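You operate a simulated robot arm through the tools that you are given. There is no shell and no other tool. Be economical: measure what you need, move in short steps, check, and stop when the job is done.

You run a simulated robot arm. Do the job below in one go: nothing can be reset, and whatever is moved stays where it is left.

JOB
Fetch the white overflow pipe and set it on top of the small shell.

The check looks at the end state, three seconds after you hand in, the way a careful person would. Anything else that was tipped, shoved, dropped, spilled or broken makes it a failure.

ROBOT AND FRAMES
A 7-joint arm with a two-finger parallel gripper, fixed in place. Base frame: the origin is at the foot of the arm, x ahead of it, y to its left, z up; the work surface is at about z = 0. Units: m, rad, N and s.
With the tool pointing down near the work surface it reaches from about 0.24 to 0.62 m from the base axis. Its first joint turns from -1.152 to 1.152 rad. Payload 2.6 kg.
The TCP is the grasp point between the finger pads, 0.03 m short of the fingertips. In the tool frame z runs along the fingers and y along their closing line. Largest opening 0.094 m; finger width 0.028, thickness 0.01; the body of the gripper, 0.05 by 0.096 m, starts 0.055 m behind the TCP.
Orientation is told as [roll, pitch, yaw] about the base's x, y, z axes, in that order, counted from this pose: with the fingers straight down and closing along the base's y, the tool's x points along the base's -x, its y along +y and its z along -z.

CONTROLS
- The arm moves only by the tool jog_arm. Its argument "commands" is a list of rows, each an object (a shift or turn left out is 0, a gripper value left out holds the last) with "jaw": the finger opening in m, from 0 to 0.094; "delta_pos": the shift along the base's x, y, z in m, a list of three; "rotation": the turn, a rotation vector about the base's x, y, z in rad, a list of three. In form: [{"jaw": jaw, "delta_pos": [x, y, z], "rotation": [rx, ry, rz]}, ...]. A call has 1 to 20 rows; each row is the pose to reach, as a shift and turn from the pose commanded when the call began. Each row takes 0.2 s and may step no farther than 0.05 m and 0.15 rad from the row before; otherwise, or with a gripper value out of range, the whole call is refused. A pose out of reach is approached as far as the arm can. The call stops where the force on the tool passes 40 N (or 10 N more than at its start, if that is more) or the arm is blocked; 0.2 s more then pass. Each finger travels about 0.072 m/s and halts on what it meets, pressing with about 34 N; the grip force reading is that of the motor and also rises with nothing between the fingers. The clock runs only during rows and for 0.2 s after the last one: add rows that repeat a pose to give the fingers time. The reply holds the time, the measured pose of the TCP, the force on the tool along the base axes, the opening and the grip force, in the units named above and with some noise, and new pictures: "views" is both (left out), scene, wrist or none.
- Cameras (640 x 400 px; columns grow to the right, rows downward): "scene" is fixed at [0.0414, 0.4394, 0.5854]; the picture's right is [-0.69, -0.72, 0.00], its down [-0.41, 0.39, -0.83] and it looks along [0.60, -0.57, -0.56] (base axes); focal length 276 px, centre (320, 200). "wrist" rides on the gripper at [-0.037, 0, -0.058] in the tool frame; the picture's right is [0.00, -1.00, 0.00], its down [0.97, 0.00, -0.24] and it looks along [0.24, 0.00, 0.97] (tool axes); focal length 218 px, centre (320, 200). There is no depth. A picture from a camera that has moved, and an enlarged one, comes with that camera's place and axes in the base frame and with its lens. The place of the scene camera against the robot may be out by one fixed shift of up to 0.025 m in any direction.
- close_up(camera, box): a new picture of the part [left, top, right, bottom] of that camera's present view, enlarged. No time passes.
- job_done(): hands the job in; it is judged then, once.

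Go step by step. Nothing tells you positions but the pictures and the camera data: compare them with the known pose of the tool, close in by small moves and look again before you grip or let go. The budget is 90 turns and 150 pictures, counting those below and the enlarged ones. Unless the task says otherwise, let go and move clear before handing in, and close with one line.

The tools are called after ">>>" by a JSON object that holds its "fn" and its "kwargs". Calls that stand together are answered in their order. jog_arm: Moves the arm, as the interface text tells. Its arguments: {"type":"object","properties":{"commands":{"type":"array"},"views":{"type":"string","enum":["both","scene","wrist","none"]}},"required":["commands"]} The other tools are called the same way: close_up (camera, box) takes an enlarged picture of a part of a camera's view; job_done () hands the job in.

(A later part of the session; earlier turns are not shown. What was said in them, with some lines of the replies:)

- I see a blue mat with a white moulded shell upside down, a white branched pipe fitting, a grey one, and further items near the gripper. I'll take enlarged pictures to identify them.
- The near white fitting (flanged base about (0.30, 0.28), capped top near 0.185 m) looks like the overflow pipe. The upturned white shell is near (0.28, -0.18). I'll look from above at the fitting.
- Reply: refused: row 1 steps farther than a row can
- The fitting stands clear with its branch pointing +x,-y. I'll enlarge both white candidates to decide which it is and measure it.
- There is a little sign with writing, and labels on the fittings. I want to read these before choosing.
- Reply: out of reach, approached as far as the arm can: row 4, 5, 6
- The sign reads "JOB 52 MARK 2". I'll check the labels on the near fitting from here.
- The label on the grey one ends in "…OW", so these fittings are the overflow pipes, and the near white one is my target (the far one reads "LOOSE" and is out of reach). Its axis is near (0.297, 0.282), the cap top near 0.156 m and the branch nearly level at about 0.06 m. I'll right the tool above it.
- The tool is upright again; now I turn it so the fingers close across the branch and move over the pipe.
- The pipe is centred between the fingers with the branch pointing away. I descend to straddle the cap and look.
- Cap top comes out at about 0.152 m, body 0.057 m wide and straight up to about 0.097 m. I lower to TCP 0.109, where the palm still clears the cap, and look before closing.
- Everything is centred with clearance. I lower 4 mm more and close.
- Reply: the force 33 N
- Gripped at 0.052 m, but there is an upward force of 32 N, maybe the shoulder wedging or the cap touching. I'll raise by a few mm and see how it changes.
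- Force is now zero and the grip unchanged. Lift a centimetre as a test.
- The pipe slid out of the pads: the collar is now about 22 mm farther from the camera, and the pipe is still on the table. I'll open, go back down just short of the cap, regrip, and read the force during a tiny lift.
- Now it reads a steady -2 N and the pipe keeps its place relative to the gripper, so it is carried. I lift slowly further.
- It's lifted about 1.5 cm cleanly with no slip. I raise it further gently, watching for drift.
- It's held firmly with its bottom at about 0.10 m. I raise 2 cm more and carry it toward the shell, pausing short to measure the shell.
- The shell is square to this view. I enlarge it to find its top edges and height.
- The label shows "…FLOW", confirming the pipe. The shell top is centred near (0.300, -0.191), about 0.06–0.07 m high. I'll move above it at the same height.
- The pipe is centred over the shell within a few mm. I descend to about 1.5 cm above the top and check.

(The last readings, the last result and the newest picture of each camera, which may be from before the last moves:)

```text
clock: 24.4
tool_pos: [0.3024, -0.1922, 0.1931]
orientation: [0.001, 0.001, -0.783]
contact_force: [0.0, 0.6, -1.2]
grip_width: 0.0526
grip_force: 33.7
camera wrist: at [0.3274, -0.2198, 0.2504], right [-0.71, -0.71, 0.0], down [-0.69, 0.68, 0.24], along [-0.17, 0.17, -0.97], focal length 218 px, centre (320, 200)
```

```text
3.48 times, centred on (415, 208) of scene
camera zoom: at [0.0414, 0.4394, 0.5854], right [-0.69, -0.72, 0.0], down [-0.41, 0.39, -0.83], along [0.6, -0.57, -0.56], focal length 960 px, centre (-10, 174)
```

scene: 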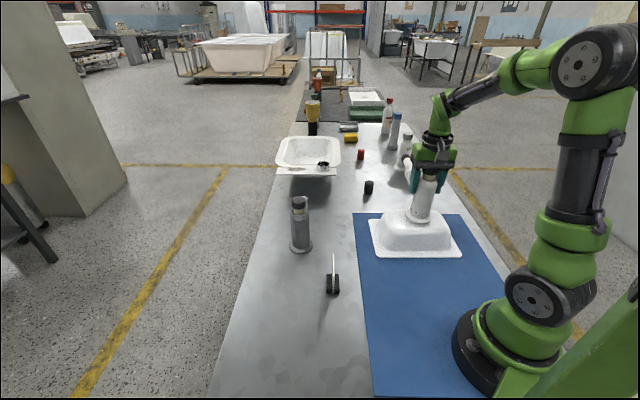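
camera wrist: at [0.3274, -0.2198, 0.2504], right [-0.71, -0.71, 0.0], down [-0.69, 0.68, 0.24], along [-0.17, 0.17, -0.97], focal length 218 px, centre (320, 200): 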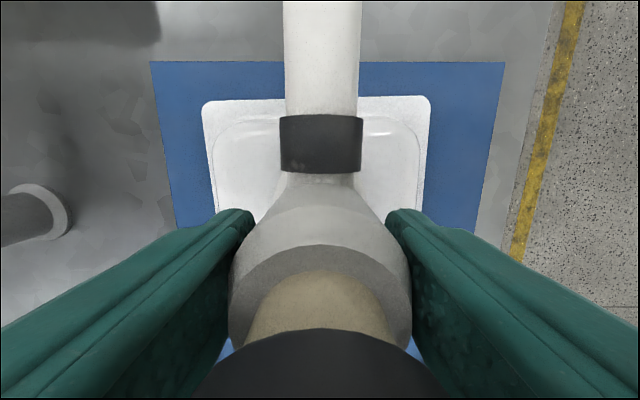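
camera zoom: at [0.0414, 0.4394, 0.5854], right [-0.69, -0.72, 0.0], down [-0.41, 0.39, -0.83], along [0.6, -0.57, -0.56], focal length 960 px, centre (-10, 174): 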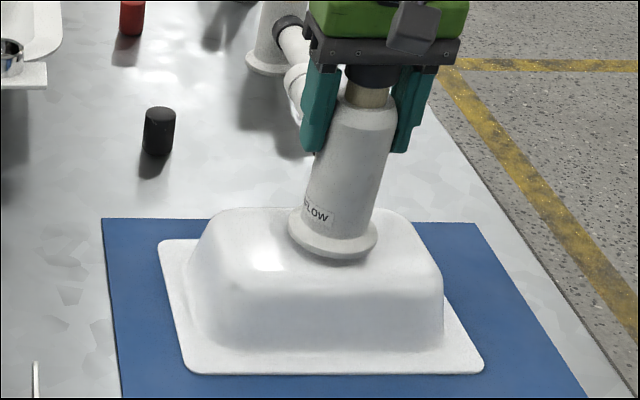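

The pipe is a few mm off along the shell's long side; I correct by 5 mm and go down in small steps watching the force.

>>> {"fn": "jog_arm", "kwargs": {"commands": [{"delta_pos": [0.0035, 0.0035, 0]}, {"delta_pos": [0.0035, 0.0035, -0.006]}, {"delta_pos": [0.0035, 0.0035, -0.012]}, {"delta_pos": [0.0035, 0.0035, -0.012]}], "views": "none"}}

>>> {"fn": "close_up", "kwargs": {"camera": "scene", "box": [355, 150, 475, 265]}}

```text
clock: 25.4
tool_pos: [0.3065, -0.1884, 0.1832]
orientation: [0.002, -0.002, -0.785]
contact_force: [-3.2, 2.9, 14.0]
grip_width: 0.0524
grip_force: 33.8
```

```text
3.48 times, centred on (415, 208) of scene
camera zoom: at [0.0413, 0.4395, 0.5854], right [-0.69, -0.72, 0.0], down [-0.41, 0.39, -0.83], along [0.6, -0.57, -0.56], focal length 960 px, centre (-10, 174)
```

zoom: 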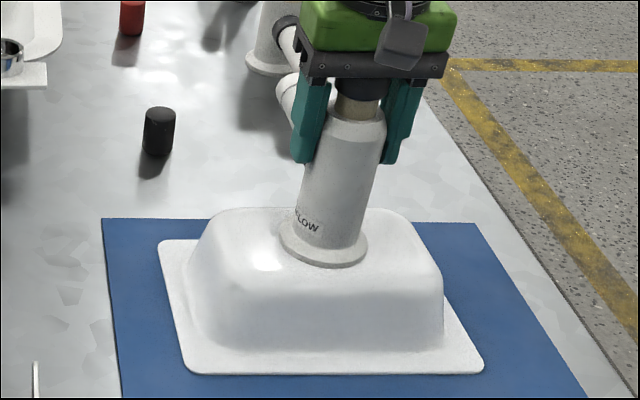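

It has touched down at TCP 0.183 (top at about 0.075 m), upright and well inside the top. I ease the push off by 1.5 mm and check before letting go.

>>> {"fn": "jog_arm", "kwargs": {"commands": [{"delta_pos": [0, 0, 0.0012]}, {"delta_pos": [0, 0, 0.0012]}]}}

>>> {"fn": "close_up", "kwargs": {"camera": "scene", "box": [375, 150, 455, 240]}}

```text
clock: 26.0
tool_pos: [0.3061, -0.1901, 0.183]
orientation: [0.001, 0.0, -0.782]
contact_force: [1.9, 0.1, 2.2]
grip_width: 0.0528
grip_force: 34.2
camera wrist: at [0.3312, -0.2166, 0.2398], right [-0.7, -0.71, 0.0], down [-0.69, 0.68, 0.24], along [-0.17, 0.17, -0.97], focal length 218 px, centre (320, 200)
```

scene: 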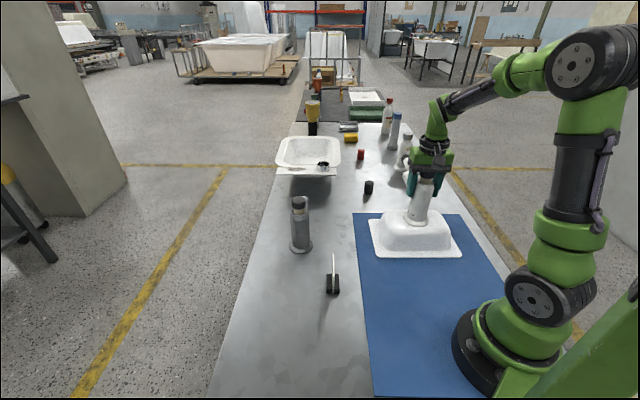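
wrist: 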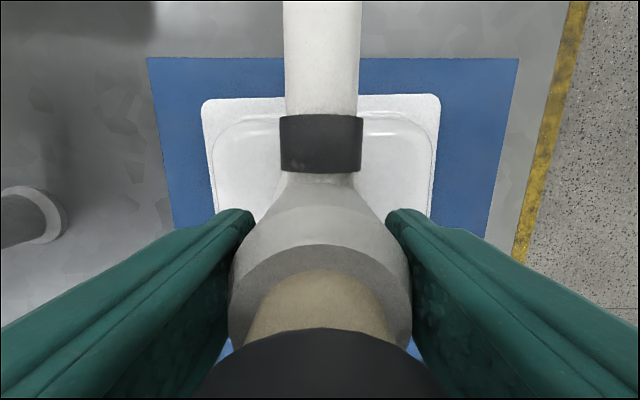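

```text
4.44 times, centred on (415, 195) of scene
camera zoom: at [0.0414, 0.4394, 0.5854], right [-0.69, -0.72, 0.0], down [-0.41, 0.39, -0.83], along [0.6, -0.57, -0.56], focal length 1226 px, centre (-102, 222)
```

zoom: 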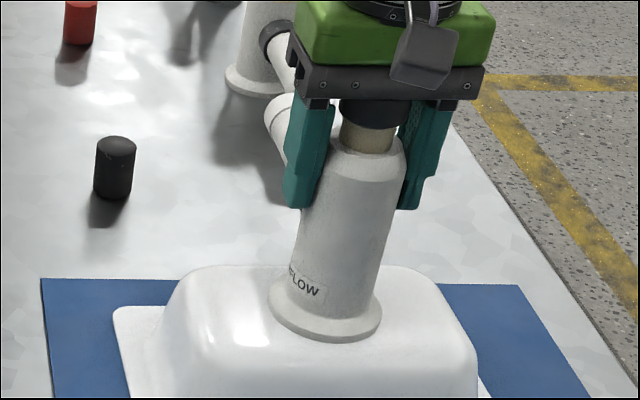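

The flange seems about 4 mm too near the front bend of the shell top. I lift 4 mm, shift across and set down again.

>>> {"fn": "jog_arm", "kwargs": {"commands": [{"delta_pos": [0, 0, 0.004]}, {"delta_pos": [0.0015, -0.0015, 0.005]}, {"delta_pos": [0.0032, -0.0032, 0.005]}, {"delta_pos": [0.0032, -0.0032, 0.002]}, {"delta_pos": [0.0032, -0.0032, 0.0]}, {"delta_pos": [0.0032, -0.0032, -0.0005]}, {"delta_pos": [0.0032, -0.0032, -0.0005]}]}}

>>> {"fn": "close_up", "kwargs": {"camera": "scene", "box": [375, 150, 455, 240]}}

```text
clock: 27.6
tool_pos: [0.3104, -0.1933, 0.1812]
orientation: [0.004, -0.004, -0.784]
contact_force: [-6.1, 2.5, 29.3]
grip_width: 0.0526
grip_force: 33.9
camera wrist: at [0.3353, -0.221, 0.2395], right [-0.71, -0.71, 0.0], down [-0.69, 0.69, 0.24], along [-0.17, 0.17, -0.97], focal length 218 px, centre (320, 200)
```

scene: 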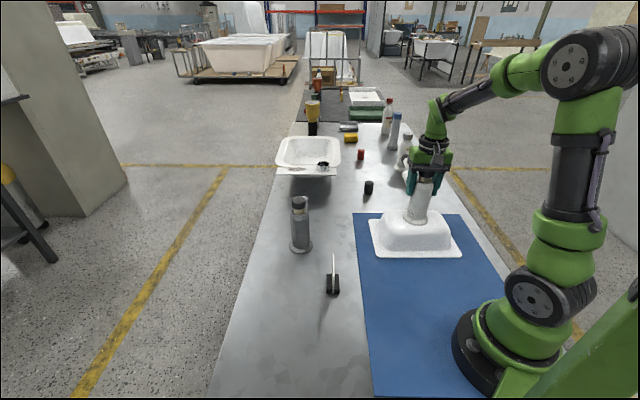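
wrist: 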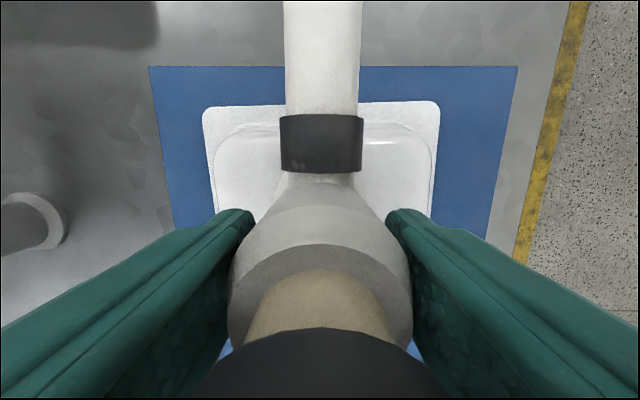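

```text
4.44 times, centred on (415, 195) of scene
camera zoom: at [0.0413, 0.4395, 0.5853], right [-0.69, -0.72, 0.0], down [-0.41, 0.39, -0.83], along [0.6, -0.57, -0.56], focal length 1226 px, centre (-102, 222)
```

zoom: 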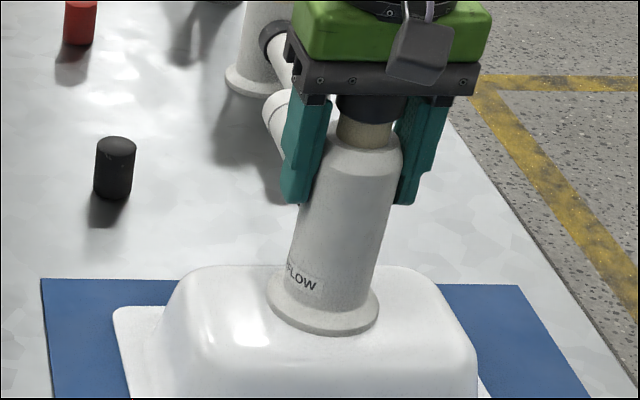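

Well centred now, but pressing at 29 N. I ease up until that vanishes.

>>> {"fn": "jog_arm", "kwargs": {"commands": [{"delta_pos": [0, 0, 0.001]}, {"delta_pos": [0, 0, 0.0018]}, {"delta_pos": [0, 0, 0.0018]}], "views": "none"}}

```text
clock: 28.4
tool_pos: [0.3087, -0.1919, 0.1806]
orientation: [-0.001, 0.005, -0.782]
contact_force: [1.9, 0.3, 2.1]
grip_width: 0.0526
grip_force: 34.1
```

Force is nearly nil with the pipe resting on the shell. I open the fingers in small steps.

>>> {"fn": "jog_arm", "kwargs": {"commands": [{"jaw": 0.056}, {"jaw": 0.062}, {"jaw": 0.075}, {"jaw": 0.092}, {"jaw": 0.092}]}}

>>> {"fn": "close_up", "kwargs": {"camera": "scene", "box": [355, 150, 475, 265]}}

```text
clock: 29.6
tool_pos: [0.3084, -0.194, 0.1833]
orientation: [0.003, 0.001, -0.783]
contact_force: [0.5, -0.7, 0.2]
grip_width: 0.0919
grip_force: 0.0
camera wrist: at [0.3342, -0.2203, 0.2404], right [-0.71, -0.71, 0.0], down [-0.69, 0.68, 0.24], along [-0.17, 0.17, -0.97], focal length 218 px, centre (320, 200)
```

scene: 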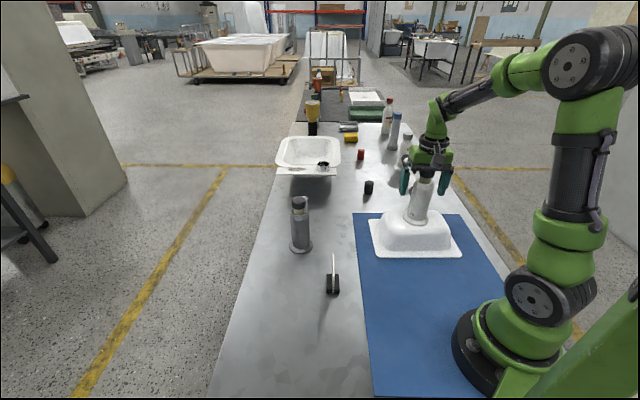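
wrist: 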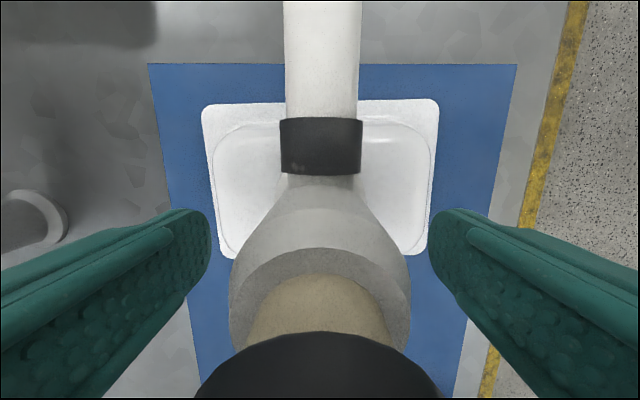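

```text
3.48 times, centred on (415, 208) of scene
camera zoom: at [0.0414, 0.4394, 0.5854], right [-0.69, -0.72, 0.0], down [-0.41, 0.39, -0.83], along [0.6, -0.57, -0.56], focal length 960 px, centre (-10, 174)
```

zoom: 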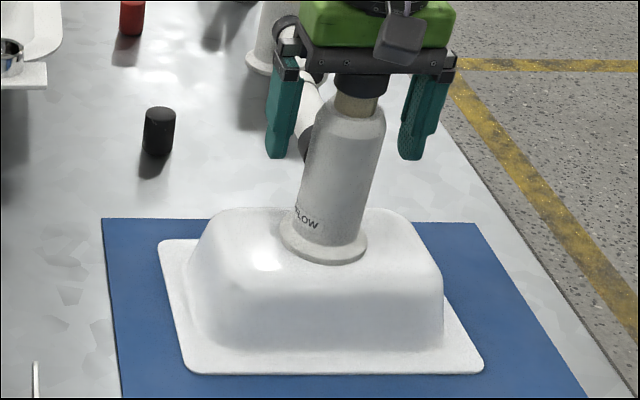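

It stands by itself on the shell top. I withdraw straight up and check that it stays.

>>> {"fn": "jog_arm", "kwargs": {"commands": [{"delta_pos": [0, 0, 0.015]}, {"delta_pos": [0, 0, 0.035]}, {"delta_pos": [0, 0, 0.06]}, {"delta_pos": [0, 0, 0.09]}, {"delta_pos": [0, 0.03, 0.12]}, {"delta_pos": [0, 0.07, 0.13]}, {"delta_pos": [0, 0.11, 0.13]}, {"delta_pos": [0, 0.15, 0.13]}, {"delta_pos": [0, 0.15, 0.13]}]}}

>>> {"fn": "close_up", "kwargs": {"camera": "scene", "box": [355, 130, 495, 265]}}

```text
clock: 31.6
tool_pos: [0.3093, -0.0413, 0.3136]
orientation: [0.003, 0.0, -0.783]
contact_force: [0.6, -0.5, 0.8]
grip_width: 0.0919
grip_force: 0.1
camera wrist: at [0.3348, -0.0685, 0.3706], right [-0.71, -0.71, 0.0], down [-0.69, 0.68, 0.24], along [-0.17, 0.17, -0.97], focal length 218 px, centre (320, 200)
```

scene: 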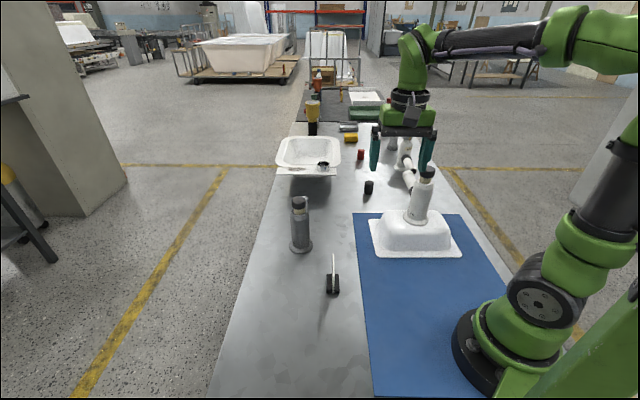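
wrist: 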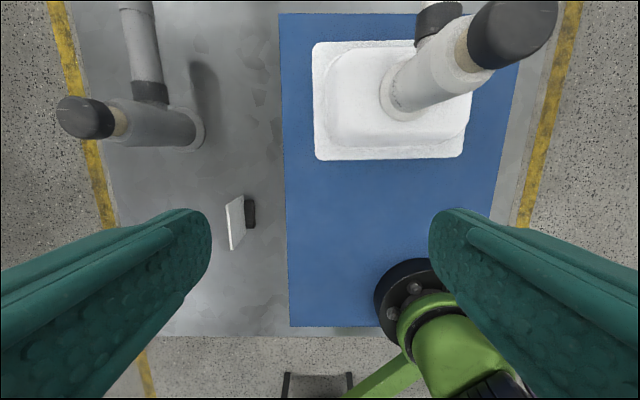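

```text
2.96 times, centred on (425, 198) of scene
camera zoom: at [0.0414, 0.4395, 0.5854], right [-0.69, -0.72, 0.0], down [-0.41, 0.39, -0.83], along [0.6, -0.57, -0.56], focal length 818 px, centre (9, 207)
```

zoom: 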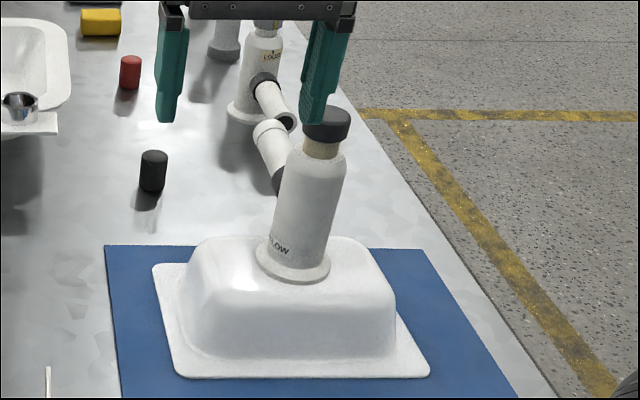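

The pipe stands upright and steady on the shell, the gripper is clear, and nothing else has moved. I hand in.

>>> {"fn": "job_done", "kwargs": {}}

```text
The job is handed in.
```

The white overflow pipe is standing upright on top of the small shell, near the middle of its flat top. The gripper is clear, and in the last pictures nothing else had moved. The first grip slipped while the pipe was still on the table, so I regripped before lifting.
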